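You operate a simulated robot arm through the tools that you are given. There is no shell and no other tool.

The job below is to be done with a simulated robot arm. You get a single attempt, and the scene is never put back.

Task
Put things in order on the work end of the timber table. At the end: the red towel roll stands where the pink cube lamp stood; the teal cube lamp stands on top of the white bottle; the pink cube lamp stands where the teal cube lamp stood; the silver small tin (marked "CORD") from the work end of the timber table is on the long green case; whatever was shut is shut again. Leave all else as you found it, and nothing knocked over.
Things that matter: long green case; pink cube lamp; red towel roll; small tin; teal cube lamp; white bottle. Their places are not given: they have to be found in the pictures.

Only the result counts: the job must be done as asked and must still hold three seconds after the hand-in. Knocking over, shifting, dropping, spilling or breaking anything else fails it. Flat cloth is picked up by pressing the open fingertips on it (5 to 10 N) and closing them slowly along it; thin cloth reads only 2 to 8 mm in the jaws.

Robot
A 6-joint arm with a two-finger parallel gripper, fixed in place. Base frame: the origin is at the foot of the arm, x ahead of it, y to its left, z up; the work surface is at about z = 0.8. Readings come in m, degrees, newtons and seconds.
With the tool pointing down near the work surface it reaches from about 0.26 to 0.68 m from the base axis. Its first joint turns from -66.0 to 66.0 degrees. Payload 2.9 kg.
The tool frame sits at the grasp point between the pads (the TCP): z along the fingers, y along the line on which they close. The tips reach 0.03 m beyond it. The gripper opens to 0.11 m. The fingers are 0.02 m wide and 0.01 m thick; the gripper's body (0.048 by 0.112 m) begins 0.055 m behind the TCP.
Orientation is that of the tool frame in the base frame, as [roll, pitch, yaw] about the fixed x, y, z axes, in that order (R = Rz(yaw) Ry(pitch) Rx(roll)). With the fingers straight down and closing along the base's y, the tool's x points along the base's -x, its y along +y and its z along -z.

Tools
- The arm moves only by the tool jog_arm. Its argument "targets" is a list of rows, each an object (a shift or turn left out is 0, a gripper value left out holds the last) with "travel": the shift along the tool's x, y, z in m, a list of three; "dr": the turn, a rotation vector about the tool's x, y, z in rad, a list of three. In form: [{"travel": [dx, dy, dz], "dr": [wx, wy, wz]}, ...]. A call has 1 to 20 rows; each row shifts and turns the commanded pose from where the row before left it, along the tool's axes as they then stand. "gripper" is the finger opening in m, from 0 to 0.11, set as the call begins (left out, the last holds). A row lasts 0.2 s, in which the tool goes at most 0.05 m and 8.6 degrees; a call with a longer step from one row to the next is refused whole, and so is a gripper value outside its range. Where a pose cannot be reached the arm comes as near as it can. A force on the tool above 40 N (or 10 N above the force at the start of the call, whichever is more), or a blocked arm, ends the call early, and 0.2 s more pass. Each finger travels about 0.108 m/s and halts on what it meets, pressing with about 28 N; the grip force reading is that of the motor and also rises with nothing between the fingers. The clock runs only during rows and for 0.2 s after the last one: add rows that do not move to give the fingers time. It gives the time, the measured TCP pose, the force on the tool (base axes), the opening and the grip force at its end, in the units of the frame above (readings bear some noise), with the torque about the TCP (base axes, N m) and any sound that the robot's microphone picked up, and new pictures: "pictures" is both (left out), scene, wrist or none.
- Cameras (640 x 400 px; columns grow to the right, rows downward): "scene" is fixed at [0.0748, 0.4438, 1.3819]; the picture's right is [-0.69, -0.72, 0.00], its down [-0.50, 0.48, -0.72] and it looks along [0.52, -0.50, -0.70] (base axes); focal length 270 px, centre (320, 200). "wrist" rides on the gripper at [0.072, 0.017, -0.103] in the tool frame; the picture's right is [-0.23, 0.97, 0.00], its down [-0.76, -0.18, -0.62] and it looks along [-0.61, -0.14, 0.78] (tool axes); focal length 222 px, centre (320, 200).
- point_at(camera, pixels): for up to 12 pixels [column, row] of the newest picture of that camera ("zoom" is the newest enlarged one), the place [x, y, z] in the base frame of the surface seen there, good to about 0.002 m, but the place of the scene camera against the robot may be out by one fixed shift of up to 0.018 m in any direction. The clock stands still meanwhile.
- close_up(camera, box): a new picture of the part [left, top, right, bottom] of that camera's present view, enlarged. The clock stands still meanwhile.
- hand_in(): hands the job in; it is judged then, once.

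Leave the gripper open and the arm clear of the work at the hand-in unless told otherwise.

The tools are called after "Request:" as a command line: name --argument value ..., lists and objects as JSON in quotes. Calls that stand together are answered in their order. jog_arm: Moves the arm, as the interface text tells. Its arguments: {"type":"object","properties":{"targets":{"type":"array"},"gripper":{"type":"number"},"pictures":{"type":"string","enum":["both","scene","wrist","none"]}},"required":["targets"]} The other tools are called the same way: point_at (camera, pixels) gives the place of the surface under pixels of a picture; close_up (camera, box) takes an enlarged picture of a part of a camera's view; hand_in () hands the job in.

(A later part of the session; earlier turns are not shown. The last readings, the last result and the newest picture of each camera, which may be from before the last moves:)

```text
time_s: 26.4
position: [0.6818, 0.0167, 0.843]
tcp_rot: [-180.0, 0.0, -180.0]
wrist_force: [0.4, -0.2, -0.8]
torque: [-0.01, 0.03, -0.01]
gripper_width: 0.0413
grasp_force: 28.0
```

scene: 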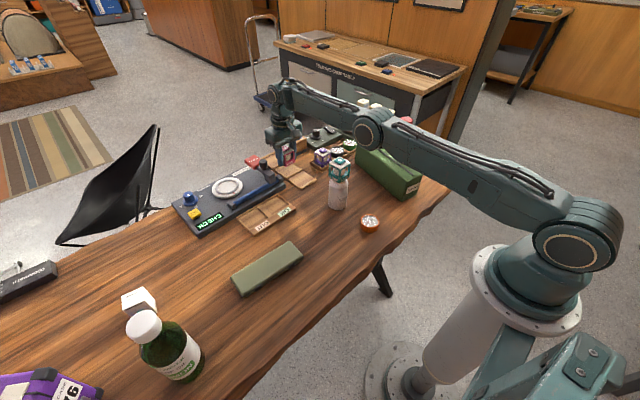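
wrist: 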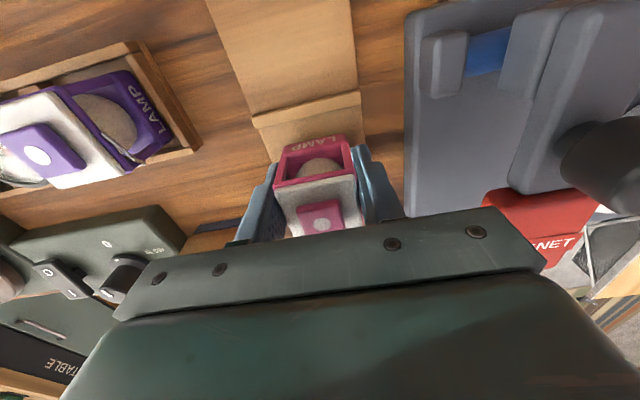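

Still hanging, by the force. I look at the gap under the lamp in enlarged views.

Request:
close_up --camera "wrist" --box '[248, 80, 392, 170]'

Request:
close_up --camera "scene" --box '[260, 130, 324, 190]'

```text
4.44 times, centred on (320, 125) of wrist
```

zoom: 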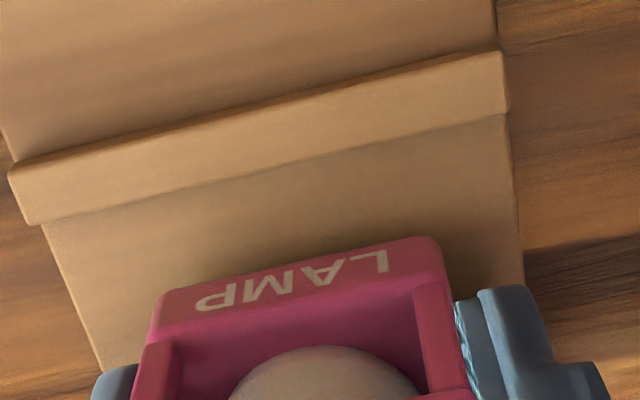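

```text
6.67 times, centred on (292, 160) of scene
```

zoom: 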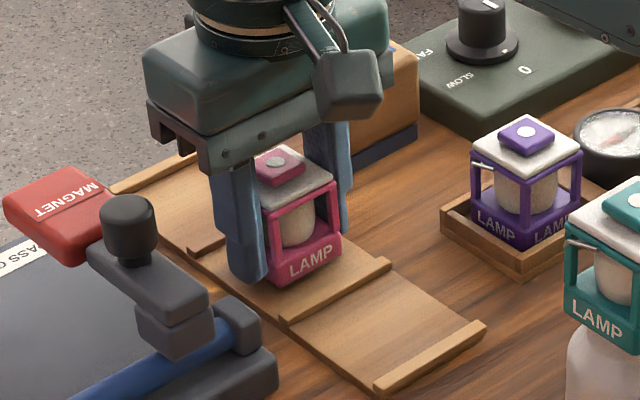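

It's very near the floor of the slot. A few more small steps.

Request:
jog_arm --targets '[{"travel": [0, 0, 0.0007]}, {"travel": [0, 0, 0]}]' --pictures "none"

```text
time_s: 27.0
position: [0.681, 0.0154, 0.8418]
tcp_rot: [-180.0, -0.1, 179.9]
wrist_force: [0.8, -0.2, -0.6]
torque: [0.0, -0.03, -0.01]
gripper_width: 0.0419
grasp_force: 27.5
```

Request:
jog_arm --targets '[{"travel": [0, 0, 0.0007]}, {"travel": [0, 0, 0]}]' --pictures "none"

```text
time_s: 27.6
position: [0.6815, 0.0153, 0.8418]
tcp_rot: [180.0, 0.0, 180.0]
wrist_force: [-0.3, -0.3, -0.5]
torque: [-0.01, -0.02, 0.0]
gripper_width: 0.0412
grasp_force: 27.6
```

Request:
jog_arm --targets '[{"travel": [0, 0, 0.0007]}, {"travel": [0, 0, 0]}]' --pictures "none"

```text
time_s: 28.2
position: [0.6813, 0.0161, 0.8402]
tcp_rot: [-179.9, -0.1, 179.9]
wrist_force: [0.8, -1.0, 0.0]
torque: [-0.01, 0.02, 0.0]
gripper_width: 0.0415
grasp_force: 27.8
```

The force in z has gone from about -0.8 to 0.0: perhaps the first touch. One more step.

Request:
jog_arm --targets '[{"travel": [0, 0, 0.0006]}, {"travel": [0, 0, 0]}]' --pictures "none"

```text
time_s: 28.8
position: [0.6815, 0.017, 0.8392]
tcp_rot: [-180.0, 0.1, -180.0]
wrist_force: [0.1, -0.4, -1.5]
torque: [0.01, -0.01, -0.02]
gripper_width: 0.0419
grasp_force: 28.0
```

The reading is now z 0.839, 5 mm under the height at which I took it, yet no contact: the lamp may sit higher in the fingers than before. I take new pictures and measure the lamp.

Request:
jog_arm --targets '[{"travel": [0, 0, 0]}]' --pictures "both"

Request:
close_up --camera "wrist" --box '[240, 110, 400, 250]'

Request:
close_up --camera "scene" --box '[270, 140, 318, 180]'

```text
time_s: 29.2
position: [0.6829, 0.0153, 0.8396]
tcp_rot: [180.0, 0.1, 180.0]
wrist_force: [-0.2, 0.4, -0.7]
torque: [0.03, -0.01, 0.05]
gripper_width: 0.0414
grasp_force: 28.0
```

scene: 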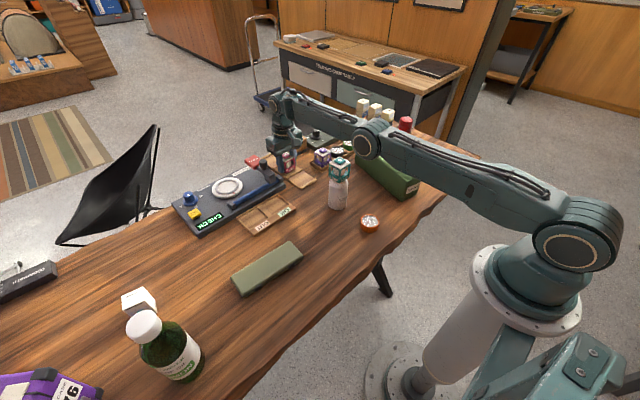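
wrist: 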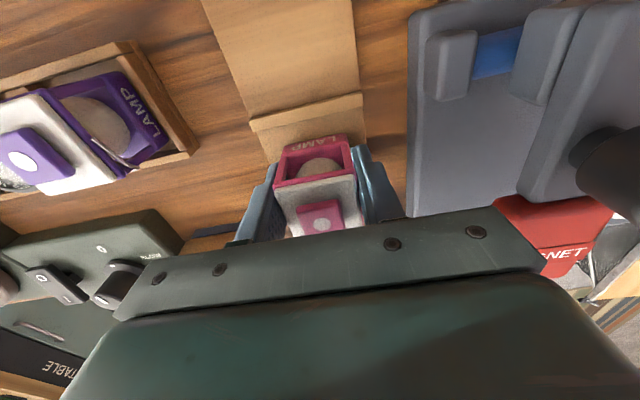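

```text
2.86 times, centred on (320, 180) of wrist
```

zoom: 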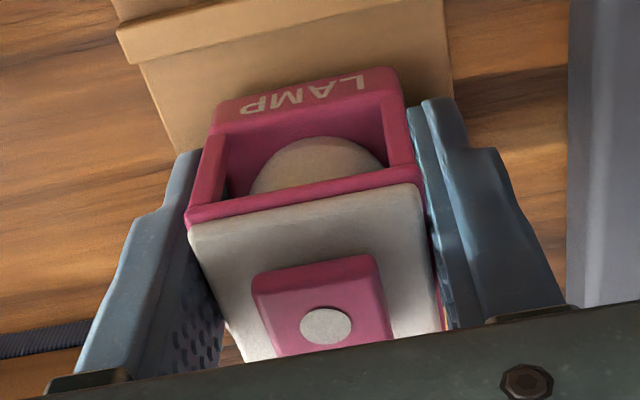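

```text
10.00 times, centred on (294, 160) of scene
```

zoom: 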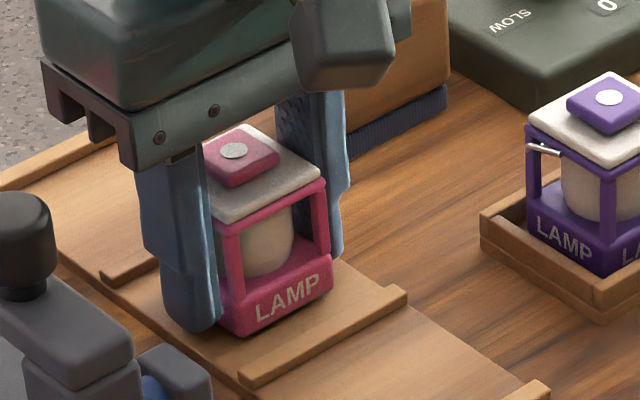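

The lamp sits about 6 mm higher in the fingers than at the grasp (cap was 24 mm over the TCP instead of 17), so contact should come at about z 0.839. I keep stepping by 0.5 mm.

Request:
jog_arm --targets '[{"travel": [0, 0, 0.0005]}, {"travel": [0, 0, 0]}]' --pictures "none"

Request:
point_at --camera "wrist" --pixels '[[321, 224], [300, 146], [330, 140], [290, 160], [305, 120], [340, 112]]'

```text
time_s: 29.8
position: [0.6825, 0.0148, 0.8397]
tcp_rot: [179.9, 0.0, 180.0]
wrist_force: [-0.6, 0.4, -0.4]
torque: [-0.01, 0.01, -0.03]
gripper_width: 0.0415
grasp_force: 27.8
```

```text
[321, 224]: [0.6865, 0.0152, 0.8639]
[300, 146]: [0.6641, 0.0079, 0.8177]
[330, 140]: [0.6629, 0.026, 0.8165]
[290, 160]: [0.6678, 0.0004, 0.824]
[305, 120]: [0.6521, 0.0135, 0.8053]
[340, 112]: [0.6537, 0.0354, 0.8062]
```

The cap is now at z 0.864, 2 mm above where it should end. More 0.6 mm steps.

Request:
jog_arm --targets '[{"travel": [0, 0, 0.0006]}, {"travel": [0, 0, 0]}]' --pictures "none"

Request:
jog_arm --targets '[{"travel": [0, 0, 0.0005]}, {"travel": [0, 0, 0]}]' --pictures "none"

```text
time_s: 30.4
position: [0.6829, 0.0165, 0.8381]
tcp_rot: [-180.0, 0.0, 179.9]
wrist_force: [1.0, -0.3, -0.6]
torque: [0.02, -0.02, -0.01]
gripper_width: 0.0414
grasp_force: 28.4
```

```text
time_s: 31.0
position: [0.6817, 0.0169, 0.8385]
tcp_rot: [179.9, 0.0, -180.0]
wrist_force: [0.4, 1.2, 0.6]
torque: [0.01, -0.06, 0.01]
gripper_width: 0.0416
grasp_force: 27.9
```

Request:
jog_arm --targets '[{"travel": [0, 0, 0.0005]}, {"travel": [0, 0, 0]}]' --pictures "none"

```text
time_s: 31.6
position: [0.6819, 0.0162, 0.8386]
tcp_rot: [-180.0, 0.1, 180.0]
wrist_force: [-1.1, 0.0, 5.3]
torque: [0.01, -0.09, 0.04]
gripper_width: 0.0419
grasp_force: 28.1
```

Contact at 5.3 N: the pink lamp rests on the slot floor. I open to 0.06 and look.

Request:
jog_arm --targets '[{"travel": [0, 0, 0]}, {"travel": [0, 0, 0]}]' --gripper 0.06 --pictures "both"

```text
time_s: 32.2
position: [0.6813, 0.0153, 0.8373]
tcp_rot: [180.0, 0.0, -180.0]
wrist_force: [-0.7, 0.5, 0.1]
torque: [0.0, -0.01, 0.08]
gripper_width: 0.0602
grasp_force: 0.1
```

scene: 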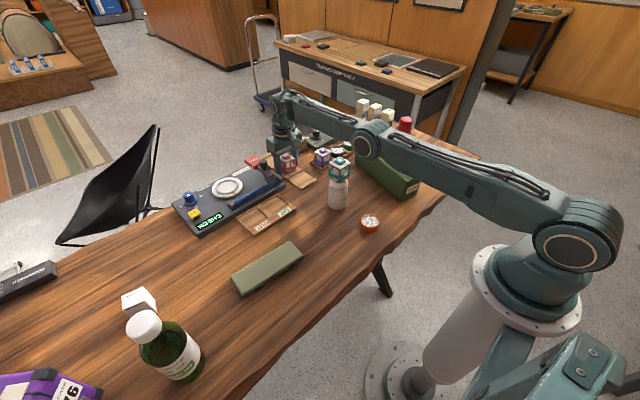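
wrist: 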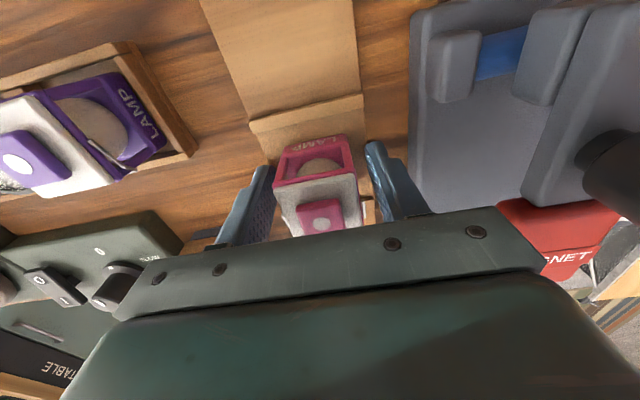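

The lamp stands alone, with the fingers clear. I open to 0.08, rise and pull back, and then swing right, high up, to look at the towel roll.

Request:
jog_arm --targets '[{"travel": [0, 0, -0.01]}, {"travel": [0.001, 0, -0.02]}, {"travel": [0.003, 0, -0.025]}, {"travel": [0.006, 0, -0.03]}, {"travel": [0.02, 0, -0.035]}, {"travel": [0.025, 0, -0.04]}, {"travel": [0.025, 0, -0.04]}, {"travel": [0.025, 0, -0.035]}, {"travel": [0, 0, 0]}]' --gripper 0.08

```text
time_s: 34.2
position: [0.5764, 0.0159, 1.072]
tcp_rot: [180.0, 0.1, -179.9]
wrist_force: [0.5, 0.4, -0.6]
torque: [-0.01, -0.04, -0.01]
gripper_width: 0.08
grasp_force: 0.1
```

scene: 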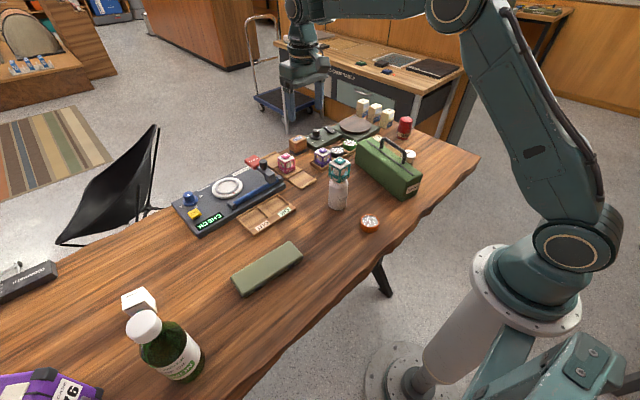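
wrist: 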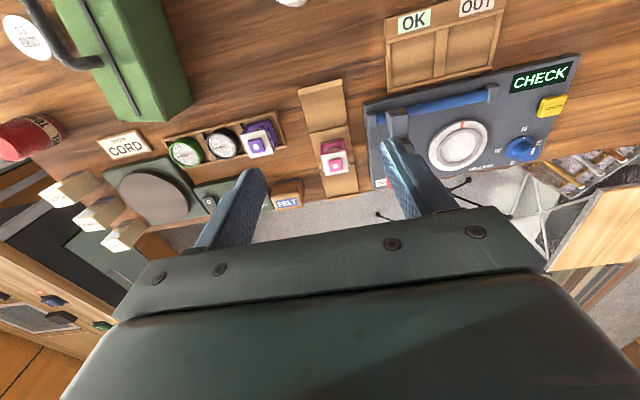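

The pink lamp stands in the middle slot. I check its place and enlarge it.

Request:
close_up --camera "wrist" --box '[280, 70, 400, 200]'

Request:
point_at --camera "wrist" --pixels '[[337, 162], [325, 105], [330, 133]]'

Request:
jog_arm --targets '[{"travel": [0.015, -0.045, 0]}, {"travel": [0.015, -0.045, 0]}, {"travel": [0.015, -0.045, 0]}, {"travel": [0.015, -0.045, 0]}, {"travel": [0.015, -0.045, 0]}, {"travel": [0.015, -0.045, 0]}, {"travel": [0.015, -0.045, 0]}, {"travel": [0.01, -0.045, 0]}, {"travel": [0, -0.04, 0]}, {"travel": [0, 0, 0]}]'

```text
3.08 times, centred on (340, 135) of wrist
```

zoom: 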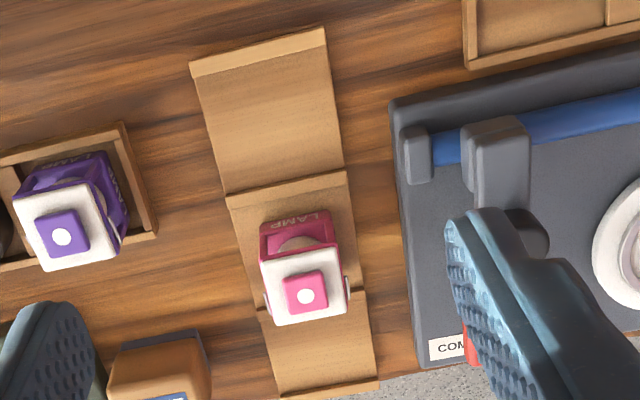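

```text
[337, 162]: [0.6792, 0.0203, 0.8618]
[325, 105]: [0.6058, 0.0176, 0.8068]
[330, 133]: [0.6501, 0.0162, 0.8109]
```

```text
time_s: 36.4
position: [0.4616, -0.3843, 1.071]
tcp_rot: [-179.9, 0.0, -180.0]
wrist_force: [-0.7, -0.1, -1.3]
torque: [0.0, 0.0, -0.01]
gripper_width: 0.0802
grasp_force: 0.0
```

scene: 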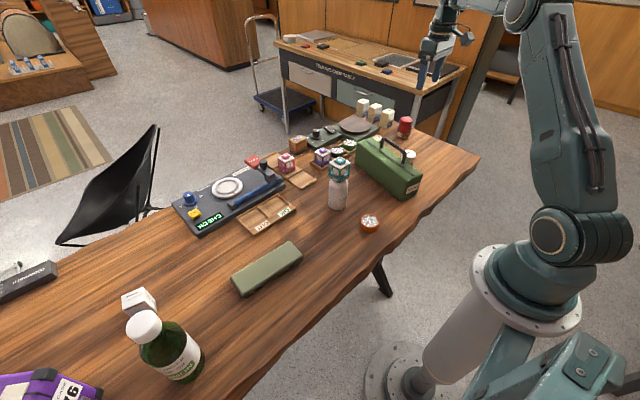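
wrist: 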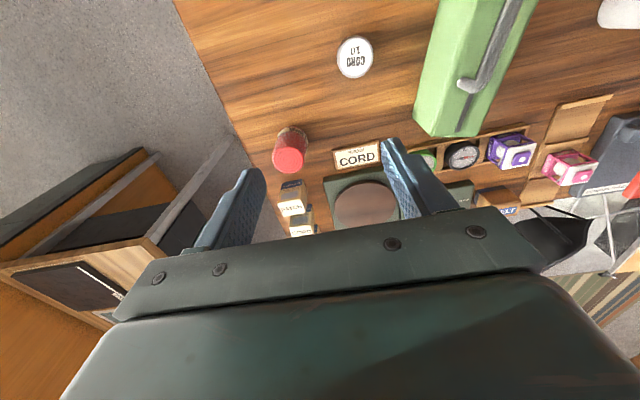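

The pink lamp is well in place. Now the towel roll is at wrist (290,150) and the CORD tin at (355,57). I enlarge and measure.

Request:
close_up --camera "wrist" --box '[230, 100, 390, 200]'

Request:
close_up --camera "wrist" --box '[300, 20, 412, 90]'

```text
4.00 times, centred on (310, 150) of wrist
```

zoom: 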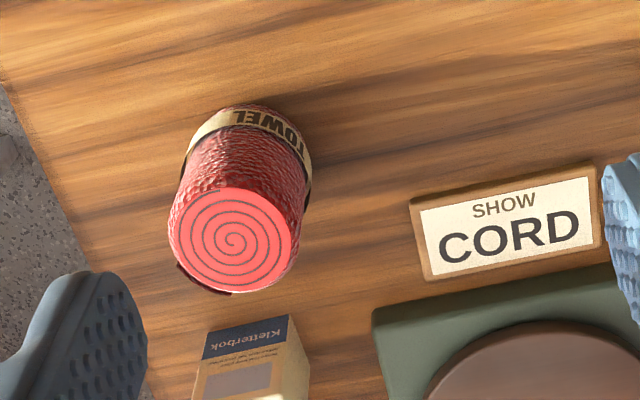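

```text
5.71 times, centred on (356, 55) of wrist
```

zoom: 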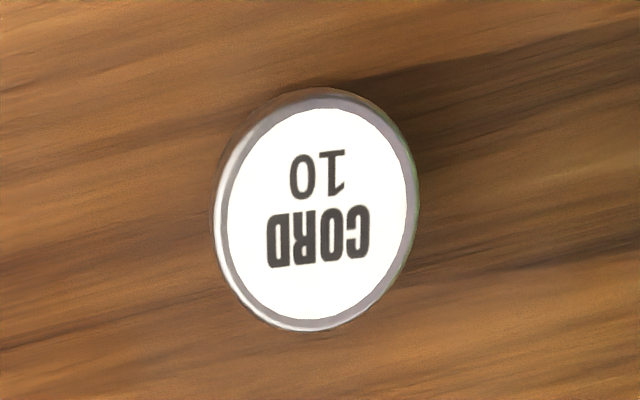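

Request:
point_at --camera "zoom" --pixels '[[318, 104], [223, 220], [410, 205], [300, 325], [315, 212], [250, 130], [395, 130], [380, 290], [245, 300], [320, 50]]'

Request:
point_at --camera "wrist" --pixels '[[288.5, 160], [275, 160], [303, 158], [290, 149], [287, 171], [276, 140], [307, 145], [292, 127], [282, 182], [300, 182], [340, 170], [249, 167]]'

```text
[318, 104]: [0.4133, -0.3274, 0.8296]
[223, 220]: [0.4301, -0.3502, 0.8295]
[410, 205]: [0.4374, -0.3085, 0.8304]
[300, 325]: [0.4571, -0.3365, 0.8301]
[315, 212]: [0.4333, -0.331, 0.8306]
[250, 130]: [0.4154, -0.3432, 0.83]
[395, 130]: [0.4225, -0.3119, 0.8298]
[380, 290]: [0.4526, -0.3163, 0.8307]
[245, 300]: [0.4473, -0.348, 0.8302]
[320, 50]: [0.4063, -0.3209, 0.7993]
```

```text
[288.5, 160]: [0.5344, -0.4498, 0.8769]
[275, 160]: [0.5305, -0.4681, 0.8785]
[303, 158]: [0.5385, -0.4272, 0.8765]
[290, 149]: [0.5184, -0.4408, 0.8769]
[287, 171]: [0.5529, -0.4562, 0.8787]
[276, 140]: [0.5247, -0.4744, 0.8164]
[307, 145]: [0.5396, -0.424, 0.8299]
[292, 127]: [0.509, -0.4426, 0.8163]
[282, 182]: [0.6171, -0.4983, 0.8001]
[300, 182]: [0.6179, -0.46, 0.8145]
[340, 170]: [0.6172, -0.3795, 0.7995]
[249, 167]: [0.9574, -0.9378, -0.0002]
```

The tin's centre is (0.4345, -0.3306), top z 0.830, 44 mm across. The towel roll's top centre is about (0.534, -0.450), z 0.877: radius 0.70 m, beyond vertical reach. So I tilt the tool 12 degrees outward (about tool y, fingers still closing along base y), which keeps the roll upright. I turn, then come nearer at (0.51, -0.45, 0.96) to look.

Request:
jog_arm --targets '[{"dr": [0, -0.1047, 0]}, {"dr": [0, -0.1047, 0]}, {"travel": [-0.00806, -0.0217, 0.03954]}, {"travel": [-0.00806, -0.0217, 0.03954]}, {"travel": [-0.00806, -0.0217, 0.03954]}, {"travel": [0, 0, 0]}]' --gripper 0.09

```text
time_s: 37.8
position: [0.5112, -0.4494, 0.9619]
tcp_rot: [-180.0, 12.0, -180.0]
wrist_force: [0.3, -0.7, 0.3]
torque: [0.02, 0.0, 0.02]
gripper_width: 0.0902
grasp_force: 0.0
```

scene: 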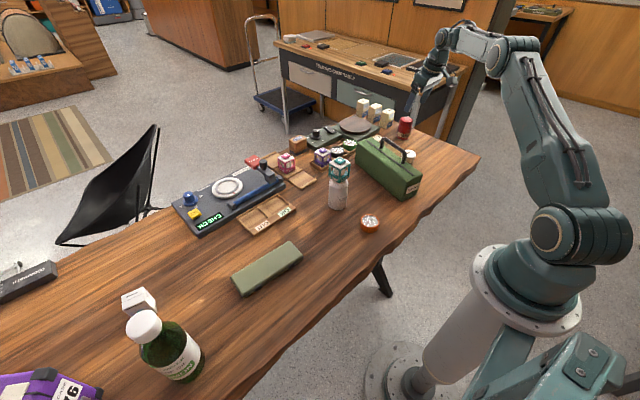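
wrist: 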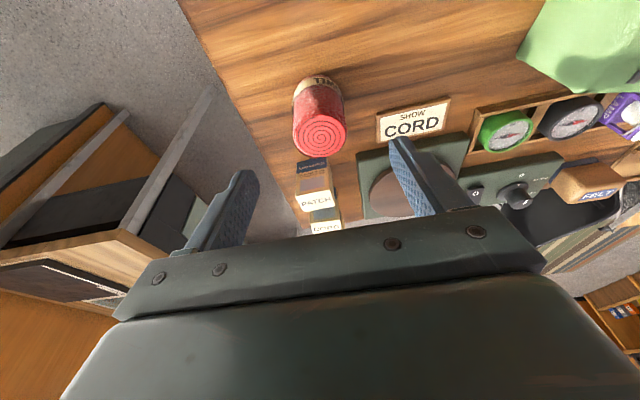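

The tilt works and the position holds. I enlarge the roll at wrist (320,115) and measure it.

Request:
close_up --camera "wrist" --box '[264, 60, 392, 160]'

Request:
point_at --camera "wrist" --pixels '[[321, 134], [298, 136], [344, 131], [319, 117], [324, 155], [293, 95], [341, 97], [316, 76], [310, 165], [330, 175], [385, 120]]'

```text
4.00 times, centred on (328, 110) of wrist
```

zoom: 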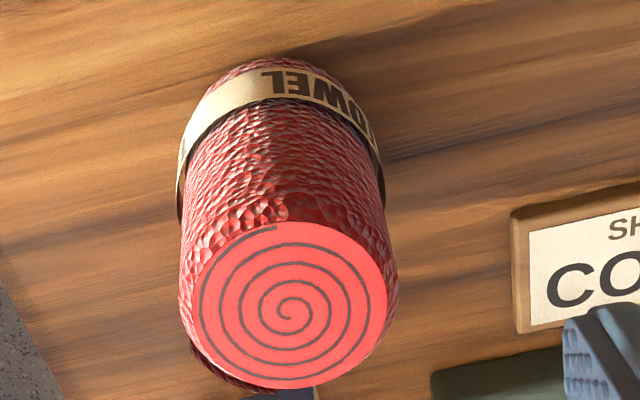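

```text
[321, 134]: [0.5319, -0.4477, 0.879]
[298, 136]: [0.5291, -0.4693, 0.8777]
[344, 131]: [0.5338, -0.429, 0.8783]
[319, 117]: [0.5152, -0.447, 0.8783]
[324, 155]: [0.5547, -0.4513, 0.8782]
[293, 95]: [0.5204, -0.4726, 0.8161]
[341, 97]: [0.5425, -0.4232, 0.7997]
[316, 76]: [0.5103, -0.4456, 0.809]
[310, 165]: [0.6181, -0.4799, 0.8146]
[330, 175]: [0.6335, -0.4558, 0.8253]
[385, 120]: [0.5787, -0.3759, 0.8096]
```

Roll's centre is (0.534, -0.449), body about 50 mm across, top z 0.878. Going straight along the tool axis leads to it: I advance 60 mm first and check reach and alignment.

Request:
jog_arm --targets '[{"travel": [0, 0, 0.03]}, {"travel": [0, 0, 0.03]}, {"travel": [0, 0, 0]}]' --pictures "wrist"

```text
time_s: 38.6
position: [0.5241, -0.4486, 0.9032]
tcp_rot: [-180.0, 11.9, 180.0]
wrist_force: [0.1, 1.2, 0.2]
torque: [0.0, 0.01, 0.03]
gripper_width: 0.0903
grasp_force: 0.1
```

wrist: 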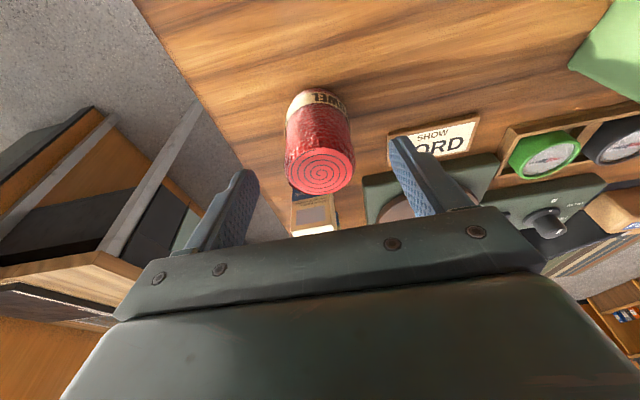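

Centred well. I narrow to 0.08 and advance another 52 mm along the tool axis to z about 0.852.

Request:
jog_arm --targets '[{"travel": [0, 0, 0.018]}, {"travel": [0, 0, 0.018]}, {"travel": [0, 0, 0.016]}, {"travel": [0, 0, 0]}]' --gripper 0.08 --pictures "both"

```text
time_s: 39.6
position: [0.5329, -0.449, 0.8518]
tcp_rot: [180.0, 12.0, -179.9]
wrist_force: [1.2, -0.1, 0.0]
torque: [0.01, 0.02, 0.0]
gripper_width: 0.08
grasp_force: 0.2
```

scene: 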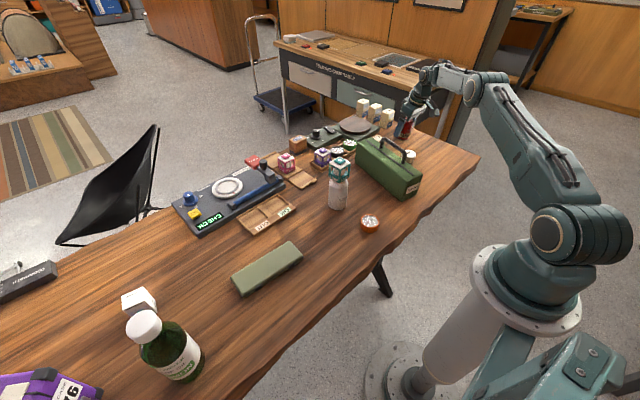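
wrist: 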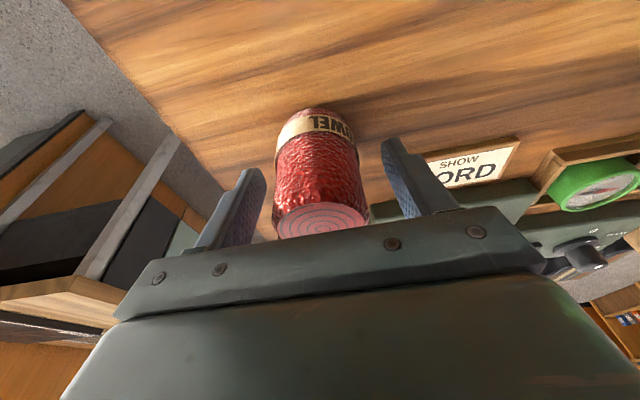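

The roll is between the fingers, at (0.533, -0.449, 0.852). I close.

Request:
jog_arm --targets '[{"travel": [0, 0, 0]}, {"travel": [0, 0, 0]}, {"travel": [0, 0, 0]}]' --gripper 0.03 --pictures "wrist"

```text
time_s: 40.4
position: [0.5327, -0.4485, 0.8517]
tcp_rot: [180.0, 12.0, 179.9]
wrist_force: [0.0, -0.8, -1.1]
torque: [-0.04, -0.05, -0.01]
gripper_width: 0.049
grasp_force: 28.5
```

wrist: 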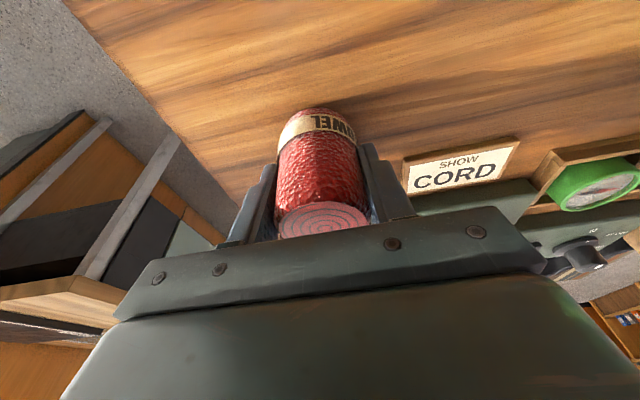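

Held (0.049 wide, 28 N). I lift gently along the tool axis, 20 mm first and then higher, and check that it hangs upright.

Request:
jog_arm --targets '[{"travel": [0, 0, -0.01]}, {"travel": [0, 0, -0.02]}, {"travel": [0, 0, -0.03]}, {"travel": [0, 0, -0.035]}, {"travel": [0, 0, -0.035]}, {"travel": [0, 0, -0.035]}, {"travel": [0, 0, -0.03]}, {"travel": [0, 0, 0]}]'

```text
time_s: 42.2
position: [0.484, -0.4524, 1.0384]
tcp_rot: [-179.9, 12.0, 180.0]
wrist_force: [-1.2, -0.1, -1.1]
torque: [0.02, -0.01, 0.0]
gripper_width: 0.0491
grasp_force: 27.9
out of reach, approached as far as the arm can: row 7
```

scene: 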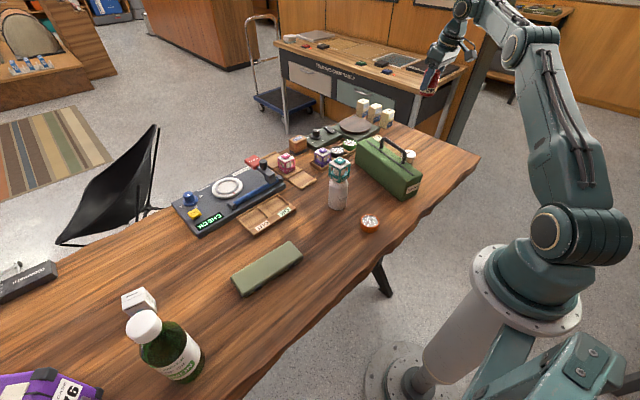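
wrist: 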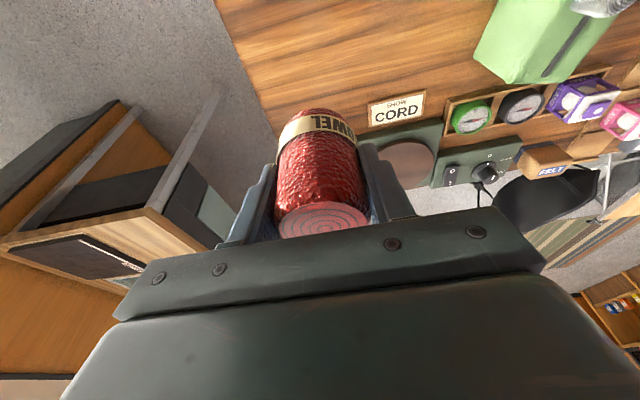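

The roll is upright in the fingers. I check the height of the toolbox handle before carrying the roll across.

Request:
point_at --camera "scene" --pixels '[[385, 141], [397, 147], [408, 154], [340, 160]]'

```text
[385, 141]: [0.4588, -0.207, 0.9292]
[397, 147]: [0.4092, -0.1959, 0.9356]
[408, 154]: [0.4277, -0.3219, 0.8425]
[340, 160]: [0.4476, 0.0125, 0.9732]
```

The handle's top is about 0.925; the roll's bottom is at 0.986. I carry it across to above the empty front slot, (0.60, 0.016).

Request:
jog_arm --targets '[{"travel": [-0.0095, 0.039, 0.002]}, {"travel": [-0.0095, 0.039, 0.002]}, {"travel": [-0.0095, 0.039, 0.002]}, {"travel": [-0.0095, 0.039, 0.002]}, {"travel": [-0.0095, 0.039, 0.002]}, {"travel": [-0.0095, 0.039, 0.002]}, {"travel": [-0.0095, 0.039, 0.002]}, {"travel": [-0.0095, 0.039, 0.002]}, {"travel": [-0.0095, 0.039, 0.002]}, {"travel": [-0.0095, 0.039, 0.002]}, {"travel": [-0.0095, 0.039, 0.002]}, {"travel": [-0.0095, 0.0385, 0.002]}, {"travel": [0, 0, 0]}]'

```text
time_s: 45.0
position: [0.655, -0.0164, 1.0634]
tcp_rot: [179.9, 12.0, 180.0]
wrist_force: [-0.5, 1.1, -0.5]
torque: [-0.04, -0.02, -0.02]
gripper_width: 0.049
grasp_force: 27.9
out of reach, approached as far as the arm can: row 2, 3, 4, 5, 6, 7, 8
```

scene: 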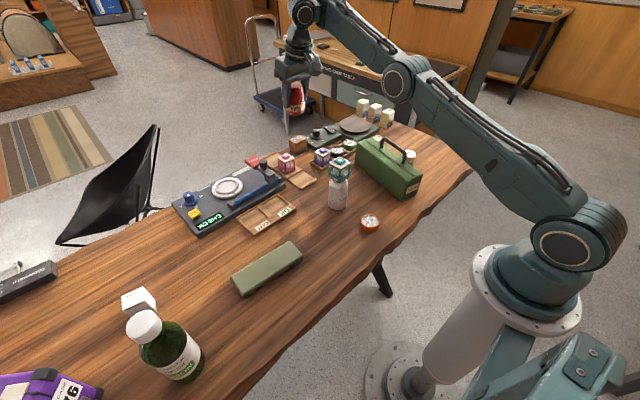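
wrist: 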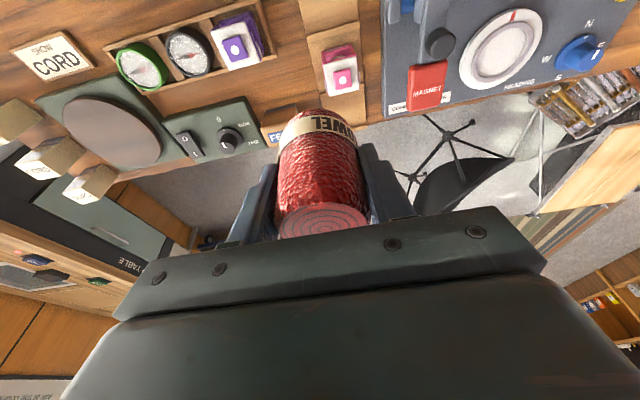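

The arm slid along its reach limit and is now at (0.655, -0.016, 1.063), roll still held. I move back to (0.60, 0.016) at this height, then down to z 0.975.

Request:
jog_arm --targets '[{"travel": [0.0269, 0.0162, -0.00572]}, {"travel": [0.0269, 0.0162, -0.00572]}, {"travel": [0, 0, 0]}, {"travel": [0.00936, 0, 0.04402]}, {"travel": [0.00936, 0, 0.04402]}, {"travel": [0, 0, 0]}]'

```text
time_s: 46.4
position: [0.6544, 0.0161, 0.999]
tcp_rot: [179.9, 11.4, -180.0]
wrist_force: [-0.3, 0.3, -0.3]
torque: [0.0, 0.01, -0.04]
gripper_width: 0.0492
grasp_force: 27.9
out of reach, approached as far as the arm can: row 1, 2, 4, 5
```

scene: 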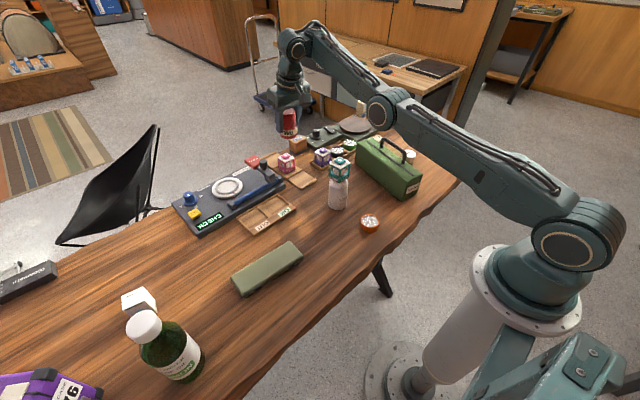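
wrist: 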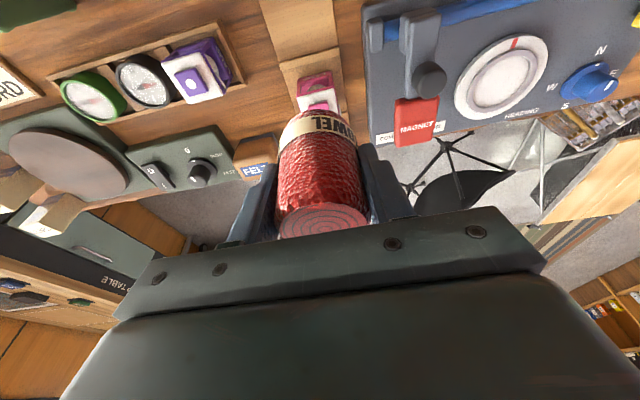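

The arm was reported out of reach although I asked it to come nearer; it kept x at 0.654. I test with a small move toward the base (10 mm in -x).

Request:
jog_arm --targets '[{"travel": [0.0098, 0, -0.0021]}, {"travel": [0, 0, 0]}]' --pictures "none"

```text
time_s: 47.0
position: [0.6539, 0.0178, 1.0021]
tcp_rot: [179.9, 11.5, 179.9]
wrist_force: [0.0, -0.2, -1.3]
torque: [0.01, -0.02, 0.02]
gripper_width: 0.0489
grasp_force: 28.1
out of reach, approached as far as the arm can: row 1
```

With the 12-degree tilt the arm cannot come nearer (a wrist limit), while it managed about 9 degrees of radial tilt at radius 0.60 before. I lessen the tilt by 3 degrees here and try coming back again; the roll would then lean only 3 degrees and set itself flat on release.

Request:
jog_arm --targets '[{"dr": [0, 0.026, 0]}, {"dr": [0, 0.026, 0]}, {"travel": [0.0099, 0, -0.0016]}, {"travel": [0.0099, 0, -0.0016]}, {"travel": [0, 0, 0]}]' --pictures "wrist"

```text
time_s: 48.2
position: [0.6469, 0.0175, 1.0028]
tcp_rot: [-180.0, 9.0, -179.9]
wrist_force: [0.2, 0.2, -0.9]
torque: [-0.02, -0.01, 0.0]
gripper_width: 0.049
grasp_force: 27.9
out of reach, approached as far as the arm can: row 4
```

wrist: 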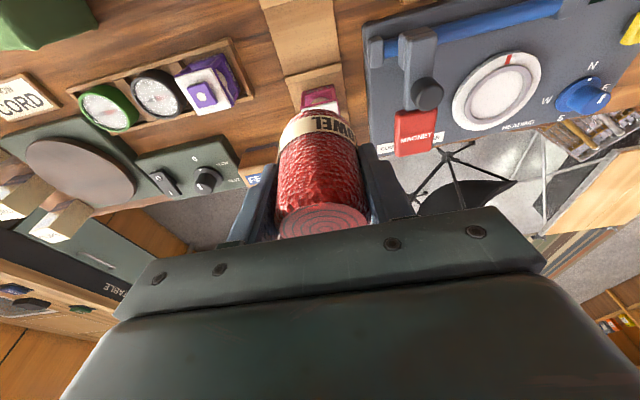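

It came back only to x 0.647. I try 3 degrees less tilt again and another step back to learn where the limit lies.

Request:
jog_arm --targets '[{"dr": [0, 0.026, 0]}, {"dr": [0, 0.026, 0]}, {"travel": [0.01, 0, -0.001]}, {"travel": [0.01, 0, -0.001]}, {"travel": [0.01, 0, -0.001]}, {"travel": [0.01, 0, -0.001]}, {"travel": [0, 0, 0]}]' --pictures "scene"

```text
time_s: 49.8
position: [0.6358, 0.0162, 1.0016]
tcp_rot: [-180.0, 6.0, -180.0]
wrist_force: [-1.1, 0.0, -1.5]
torque: [0.07, 0.0, -0.04]
gripper_width: 0.0493
grasp_force: 27.5
out of reach, approached as far as the arm can: row 4, 5, 6
```

scene: 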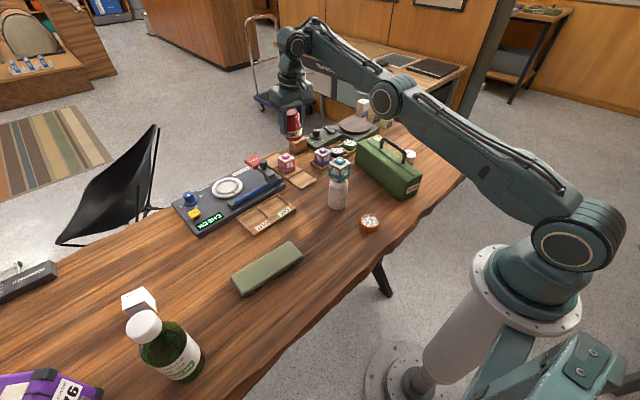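

The picture tells why: the elbow at scene (390,100) now lies under the shoulder-to-wrist line, so at full stretch the elbow flipped downward and it is at its limit. I stretch the arm out again (+x, clear air) to straighten the elbow, then come back up and in so it folds the right way.

Request:
jog_arm --targets '[{"travel": [-0.015, 0, 0.0016]}, {"travel": [-0.015, 0, 0.0016]}, {"travel": [-0.015, 0, 0.0016]}, {"travel": [-0.015, 0, 0.0016]}, {"travel": [0, 0, 0]}]' --pictures "scene"

```text
time_s: 51.0
position: [0.687, 0.0161, 1.0021]
tcp_rot: [-179.9, 6.2, 180.0]
wrist_force: [-1.2, 0.4, -1.7]
torque: [0.0, 0.0, 0.01]
gripper_width: 0.0489
grasp_force: 28.3
out of reach, approached as far as the arm can: row 4
```

scene: 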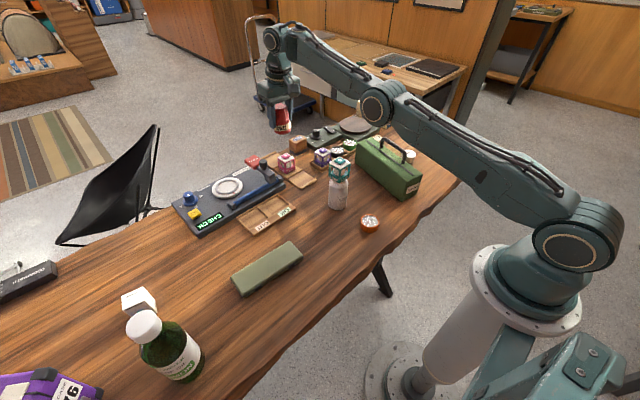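

Now stretched at x 0.687. I pull back by 45 mm and see to which side the elbow folds.

Request:
jog_arm --targets '[{"travel": [0.015, 0, -0.0016]}, {"travel": [0.015, 0, -0.0016]}, {"travel": [0.015, 0, -0.0016]}, {"travel": [0.015, 0, -0.0016]}, {"travel": [0, 0, 0]}]' --pictures "scene"

```text
time_s: 52.2
position: [0.6354, 0.0172, 1.004]
tcp_rot: [-180.0, 6.0, 180.0]
wrist_force: [0.3, -0.8, -2.5]
torque: [-0.01, 0.03, 0.02]
gripper_width: 0.049
grasp_force: 28.5
out of reach, approached as far as the arm can: row 4
```

scene: 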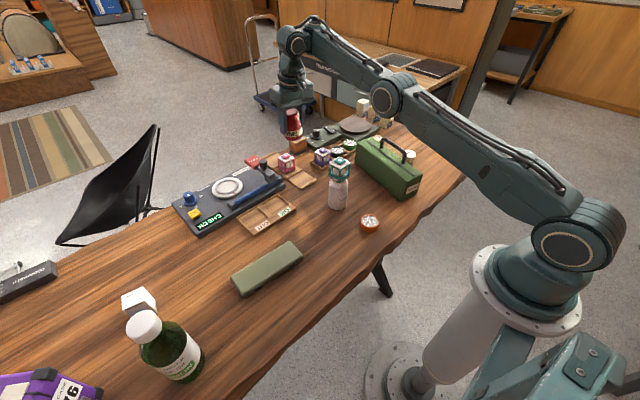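

Still folded downward. I stretch harder with bigger steps, then come back with an upward part.

Request:
jog_arm --targets '[{"travel": [-0.045, 0, 0.0047]}, {"travel": [-0.045, 0, 0.0047]}, {"travel": [-0.045, 0, 0.0047]}, {"travel": [0.015, 0, -0.03]}, {"travel": [0.02, 0, -0.03]}, {"travel": [0.025, 0, -0.03]}, {"travel": [0, 0, 0]}]' --pictures "scene"

```text
time_s: 53.8
position: [0.6188, 0.0203, 1.0841]
tcp_rot: [179.9, 5.9, -180.0]
wrist_force: [0.2, -0.2, -1.1]
torque: [-0.01, 0.03, 0.0]
gripper_width: 0.0491
grasp_force: 28.0
out of reach, approached as far as the arm can: row 2, 3
```

scene: 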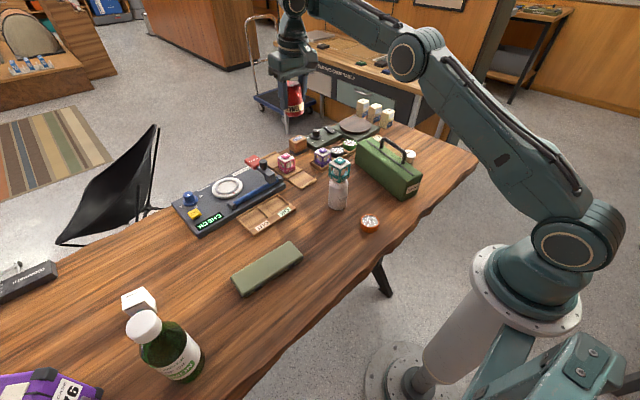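

The elbow at (415,50) is now above the line: it seems folded the right way. I test by coming back 20 mm more.

Request:
jog_arm --targets '[{"travel": [0.01, -0.002, -0.001]}, {"travel": [0.01, -0.002, -0.001]}, {"travel": [0, 0, 0]}]' --pictures "scene"

```text
time_s: 54.6
position: [0.6046, 0.0167, 1.0852]
tcp_rot: [180.0, 5.8, 179.9]
wrist_force: [-1.4, 0.1, -0.1]
torque: [-0.01, -0.02, 0.01]
gripper_width: 0.049
grasp_force: 28.1
out of reach, approached as far as the arm can: row 2
```

scene: 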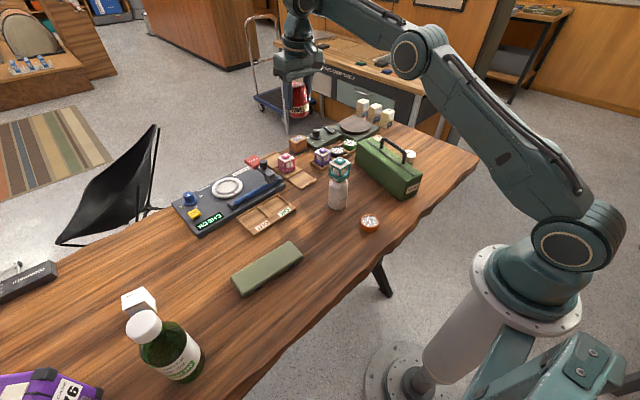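

Still the wrong fold. I try stretching upward instead (straight up to the reach limit), then inward.

Request:
jog_arm --targets '[{"travel": [0, 0, -0.045]}, {"travel": [0, 0, -0.045]}, {"travel": [0, 0, -0.045]}, {"travel": [0, 0, 0]}]' --pictures "scene"

```text
time_s: 55.6
position: [0.5906, 0.0162, 1.2205]
tcp_rot: [-180.0, 5.9, 180.0]
wrist_force: [0.7, -0.4, -1.1]
torque: [0.0, 0.01, 0.01]
gripper_width: 0.0488
grasp_force: 28.3
```

scene: 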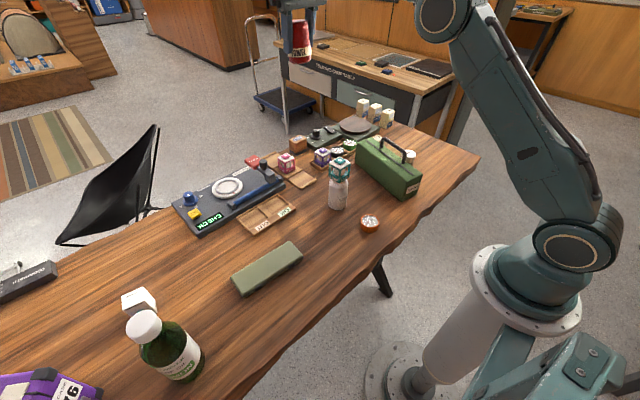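

No flag at z 1.22. I try moving inward up here.

Request:
jog_arm --targets '[{"travel": [0.02, 0, -0.002]}, {"travel": [0.02, 0, -0.002]}, {"travel": [0.02, 0, -0.002]}, {"travel": [0, 0, 0]}]' --pictures "scene"

```text
time_s: 56.6
position: [0.5296, 0.0159, 1.2185]
tcp_rot: [-180.0, 6.0, -179.9]
wrist_force: [1.5, 0.0, -1.8]
torque: [0.01, 0.03, 0.02]
gripper_width: 0.0489
grasp_force: 28.3
```

scene: 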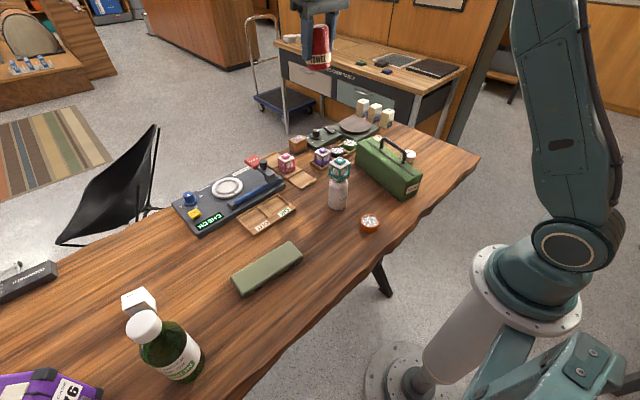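

It now moves inward freely, with the upper arm upright: the elbow folds the right way again. I restore the 12-degree tilt and go down to about (0.60, 0.016, 0.97).

Request:
jog_arm --targets '[{"dr": [0, -0.0525, 0]}, {"dr": [0, -0.0525, 0]}, {"travel": [-0.0024, 0, 0.0368]}, {"travel": [-0.0024, 0, 0.0368]}, {"travel": [-0.0024, 0, 0.0368]}, {"travel": [-0.0024, 0, 0.0368]}, {"travel": [-0.0024, 0, 0.0368]}, {"travel": [-0.0024, 0, 0.0368]}, {"travel": [-0.0024, 0, 0.0368]}, {"travel": [0, 0, 0]}]'

```text
time_s: 58.8
position: [0.6544, 0.0202, 1.0113]
tcp_rot: [180.0, 12.0, -180.0]
wrist_force: [0.2, 0.2, -1.2]
torque: [0.01, 0.02, 0.0]
gripper_width: 0.0487
grasp_force: 28.1
out of reach, approached as far as the arm can: row 2, 3, 4, 5, 6, 7
```

scene: 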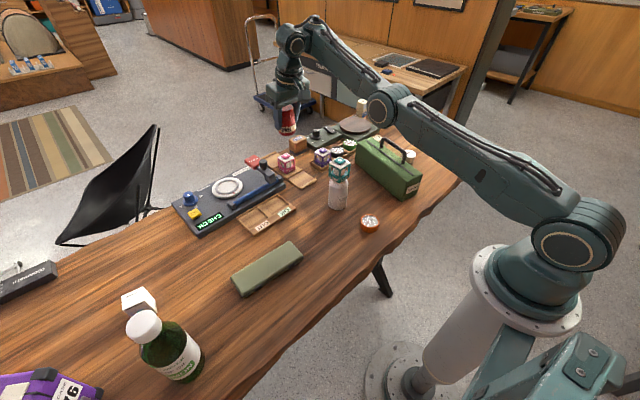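
wrist: 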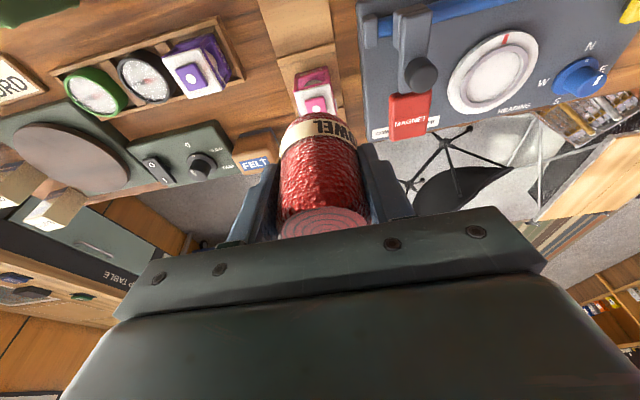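

The limit is the same as before: by my fit, the shoulder-to-wrist distance cannot go under 0.64 m, which fits an elbow folded the wrong way (full stretch is 0.69 m). I stretch past the limit again with another step size, then step back and see whether it gets inside.

Request:
jog_arm --targets '[{"travel": [-0.0196, -0.002, 0.0042]}, {"travel": [-0.0196, -0.002, 0.0042]}, {"travel": [-0.0293, 0, 0.0062]}, {"travel": [0.0196, 0, -0.0042]}, {"travel": [0.0196, 0, -0.0042]}, {"travel": [0.0196, 0, -0.0042]}, {"travel": [0.0196, 0, -0.0042]}, {"travel": [0, 0, 0]}]' --pictures "scene"

```text
time_s: 60.6
position: [0.6552, 0.0186, 1.0123]
tcp_rot: [-180.0, 11.9, 179.9]
wrist_force: [0.3, 0.0, -1.4]
torque: [-0.01, 0.0, -0.07]
gripper_width: 0.0489
grasp_force: 27.7
out of reach, approached as far as the arm can: row 3, 4, 7
```

scene: 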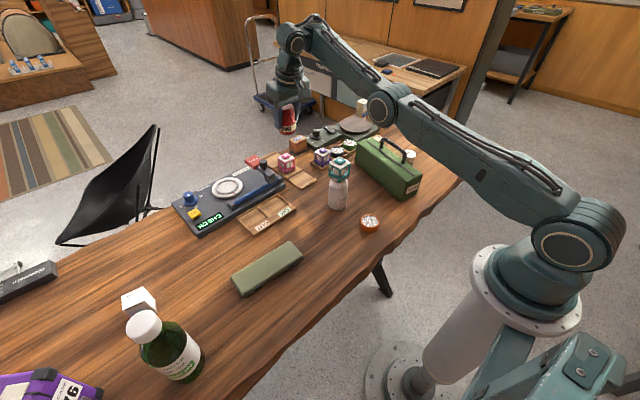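

Before more tries I look closely at how the arm stands now.

Request:
close_up --camera "scene" --box '[240, 0, 640, 280]'

Request:
point_at --camera "scene" --pixels '[[578, 235], [568, 205], [520, 190], [440, 140], [383, 107], [395, 90], [350, 60], [315, 22], [292, 40], [290, 75]]'

```text
1.43 times, centred on (440, 140) of scene
```

zoom: 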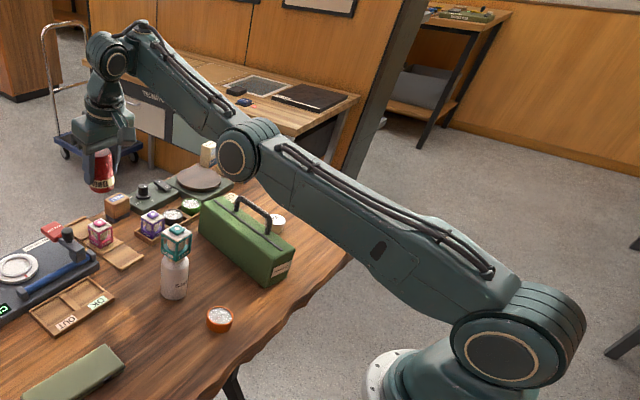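

```text
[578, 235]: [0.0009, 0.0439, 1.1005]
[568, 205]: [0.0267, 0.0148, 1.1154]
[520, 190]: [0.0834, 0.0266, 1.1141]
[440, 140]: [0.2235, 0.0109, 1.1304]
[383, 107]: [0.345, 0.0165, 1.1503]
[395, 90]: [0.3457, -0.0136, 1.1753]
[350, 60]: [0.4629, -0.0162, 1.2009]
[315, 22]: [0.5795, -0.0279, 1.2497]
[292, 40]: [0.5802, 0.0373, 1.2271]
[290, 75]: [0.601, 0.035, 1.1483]
```

Request:
point_at --camera "scene" --pixels '[[567.7, 250], [382.4, 110.5], [297, 45.5], [560, 262], [377, 112], [292, 49], [288, 90], [290, 118]]'

```text
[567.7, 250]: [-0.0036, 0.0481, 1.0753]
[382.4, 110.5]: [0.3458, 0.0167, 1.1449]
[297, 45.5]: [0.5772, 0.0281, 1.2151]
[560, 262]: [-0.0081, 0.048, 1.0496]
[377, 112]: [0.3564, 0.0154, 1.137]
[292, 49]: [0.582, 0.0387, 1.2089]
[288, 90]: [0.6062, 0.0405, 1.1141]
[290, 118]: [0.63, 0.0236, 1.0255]
```

The joints measured in the picture show an almost straight arm; the arm got caught on the wrong side of the stretched pose. I try again with several strong over-stretch rows before coming in, watching the flags of the last rows.

Request:
jog_arm --targets '[{"travel": [-0.045, -0.001, 0.0096]}, {"travel": [-0.045, 0, 0.0096]}, {"travel": [-0.01, 0, 0.002]}, {"travel": [-0.03, 0, 0.0064]}, {"travel": [-0.048, 0, 0.01]}, {"travel": [0.03, 0, -0.0064]}, {"travel": [0.03, 0, -0.0064]}, {"travel": [0.03, 0, -0.0064]}, {"travel": [0, 0, 0]}]' --pictures "scene"

```text
time_s: 62.6
position: [0.6183, 0.0158, 1.0022]
tcp_rot: [-180.0, 12.1, -180.0]
wrist_force: [-0.4, -0.3, -2.2]
torque: [0.0, -0.01, 0.0]
gripper_width: 0.0488
grasp_force: 27.9
out of reach, approached as far as the arm can: row 2, 3, 4, 5
```

scene: 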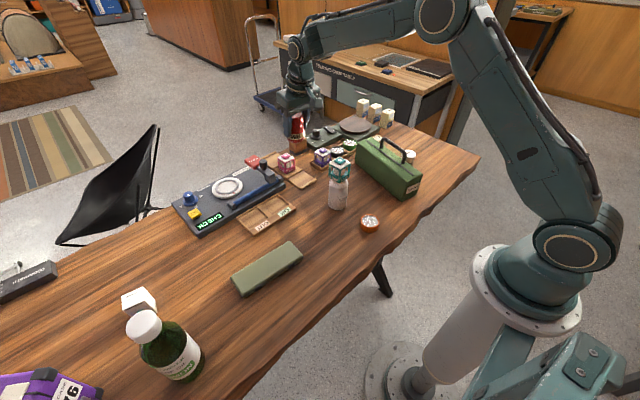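

The elbow is up again, at (445,15), and x 0.618 was reached without a flag. The roll is still held. I now go to (0.6085, 0.016, 0.94) above the slot, in two steps, and look.

Request:
jog_arm --targets '[{"travel": [0.011, 0, 0.0283]}, {"travel": [0.011, 0, 0.0284]}, {"travel": [0, 0, 0]}]'

```text
time_s: 63.4
position: [0.607, 0.0169, 0.9423]
tcp_rot: [180.0, 12.2, -179.9]
wrist_force: [0.7, -0.3, -0.9]
torque: [0.0, 0.01, 0.0]
gripper_width: 0.0487
grasp_force: 28.6
```

scene: 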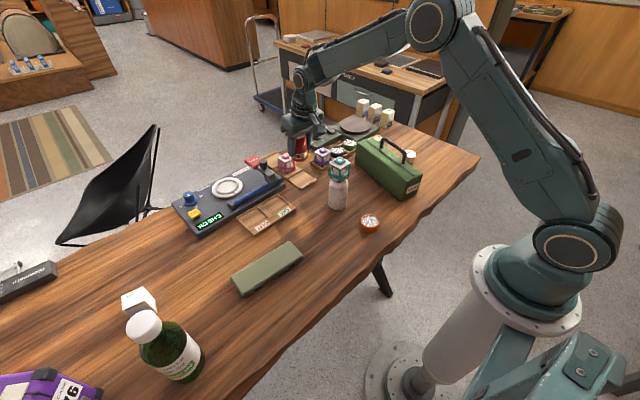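
wrist: 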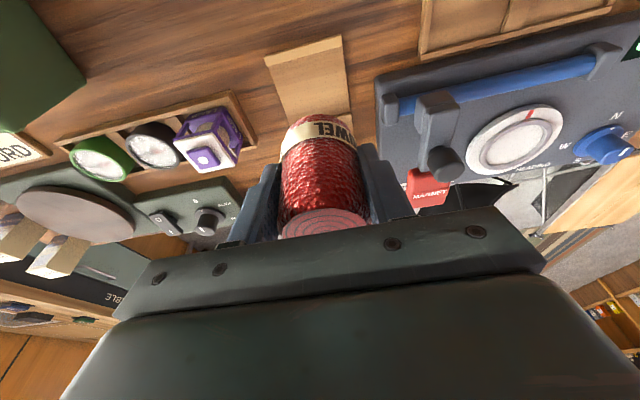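

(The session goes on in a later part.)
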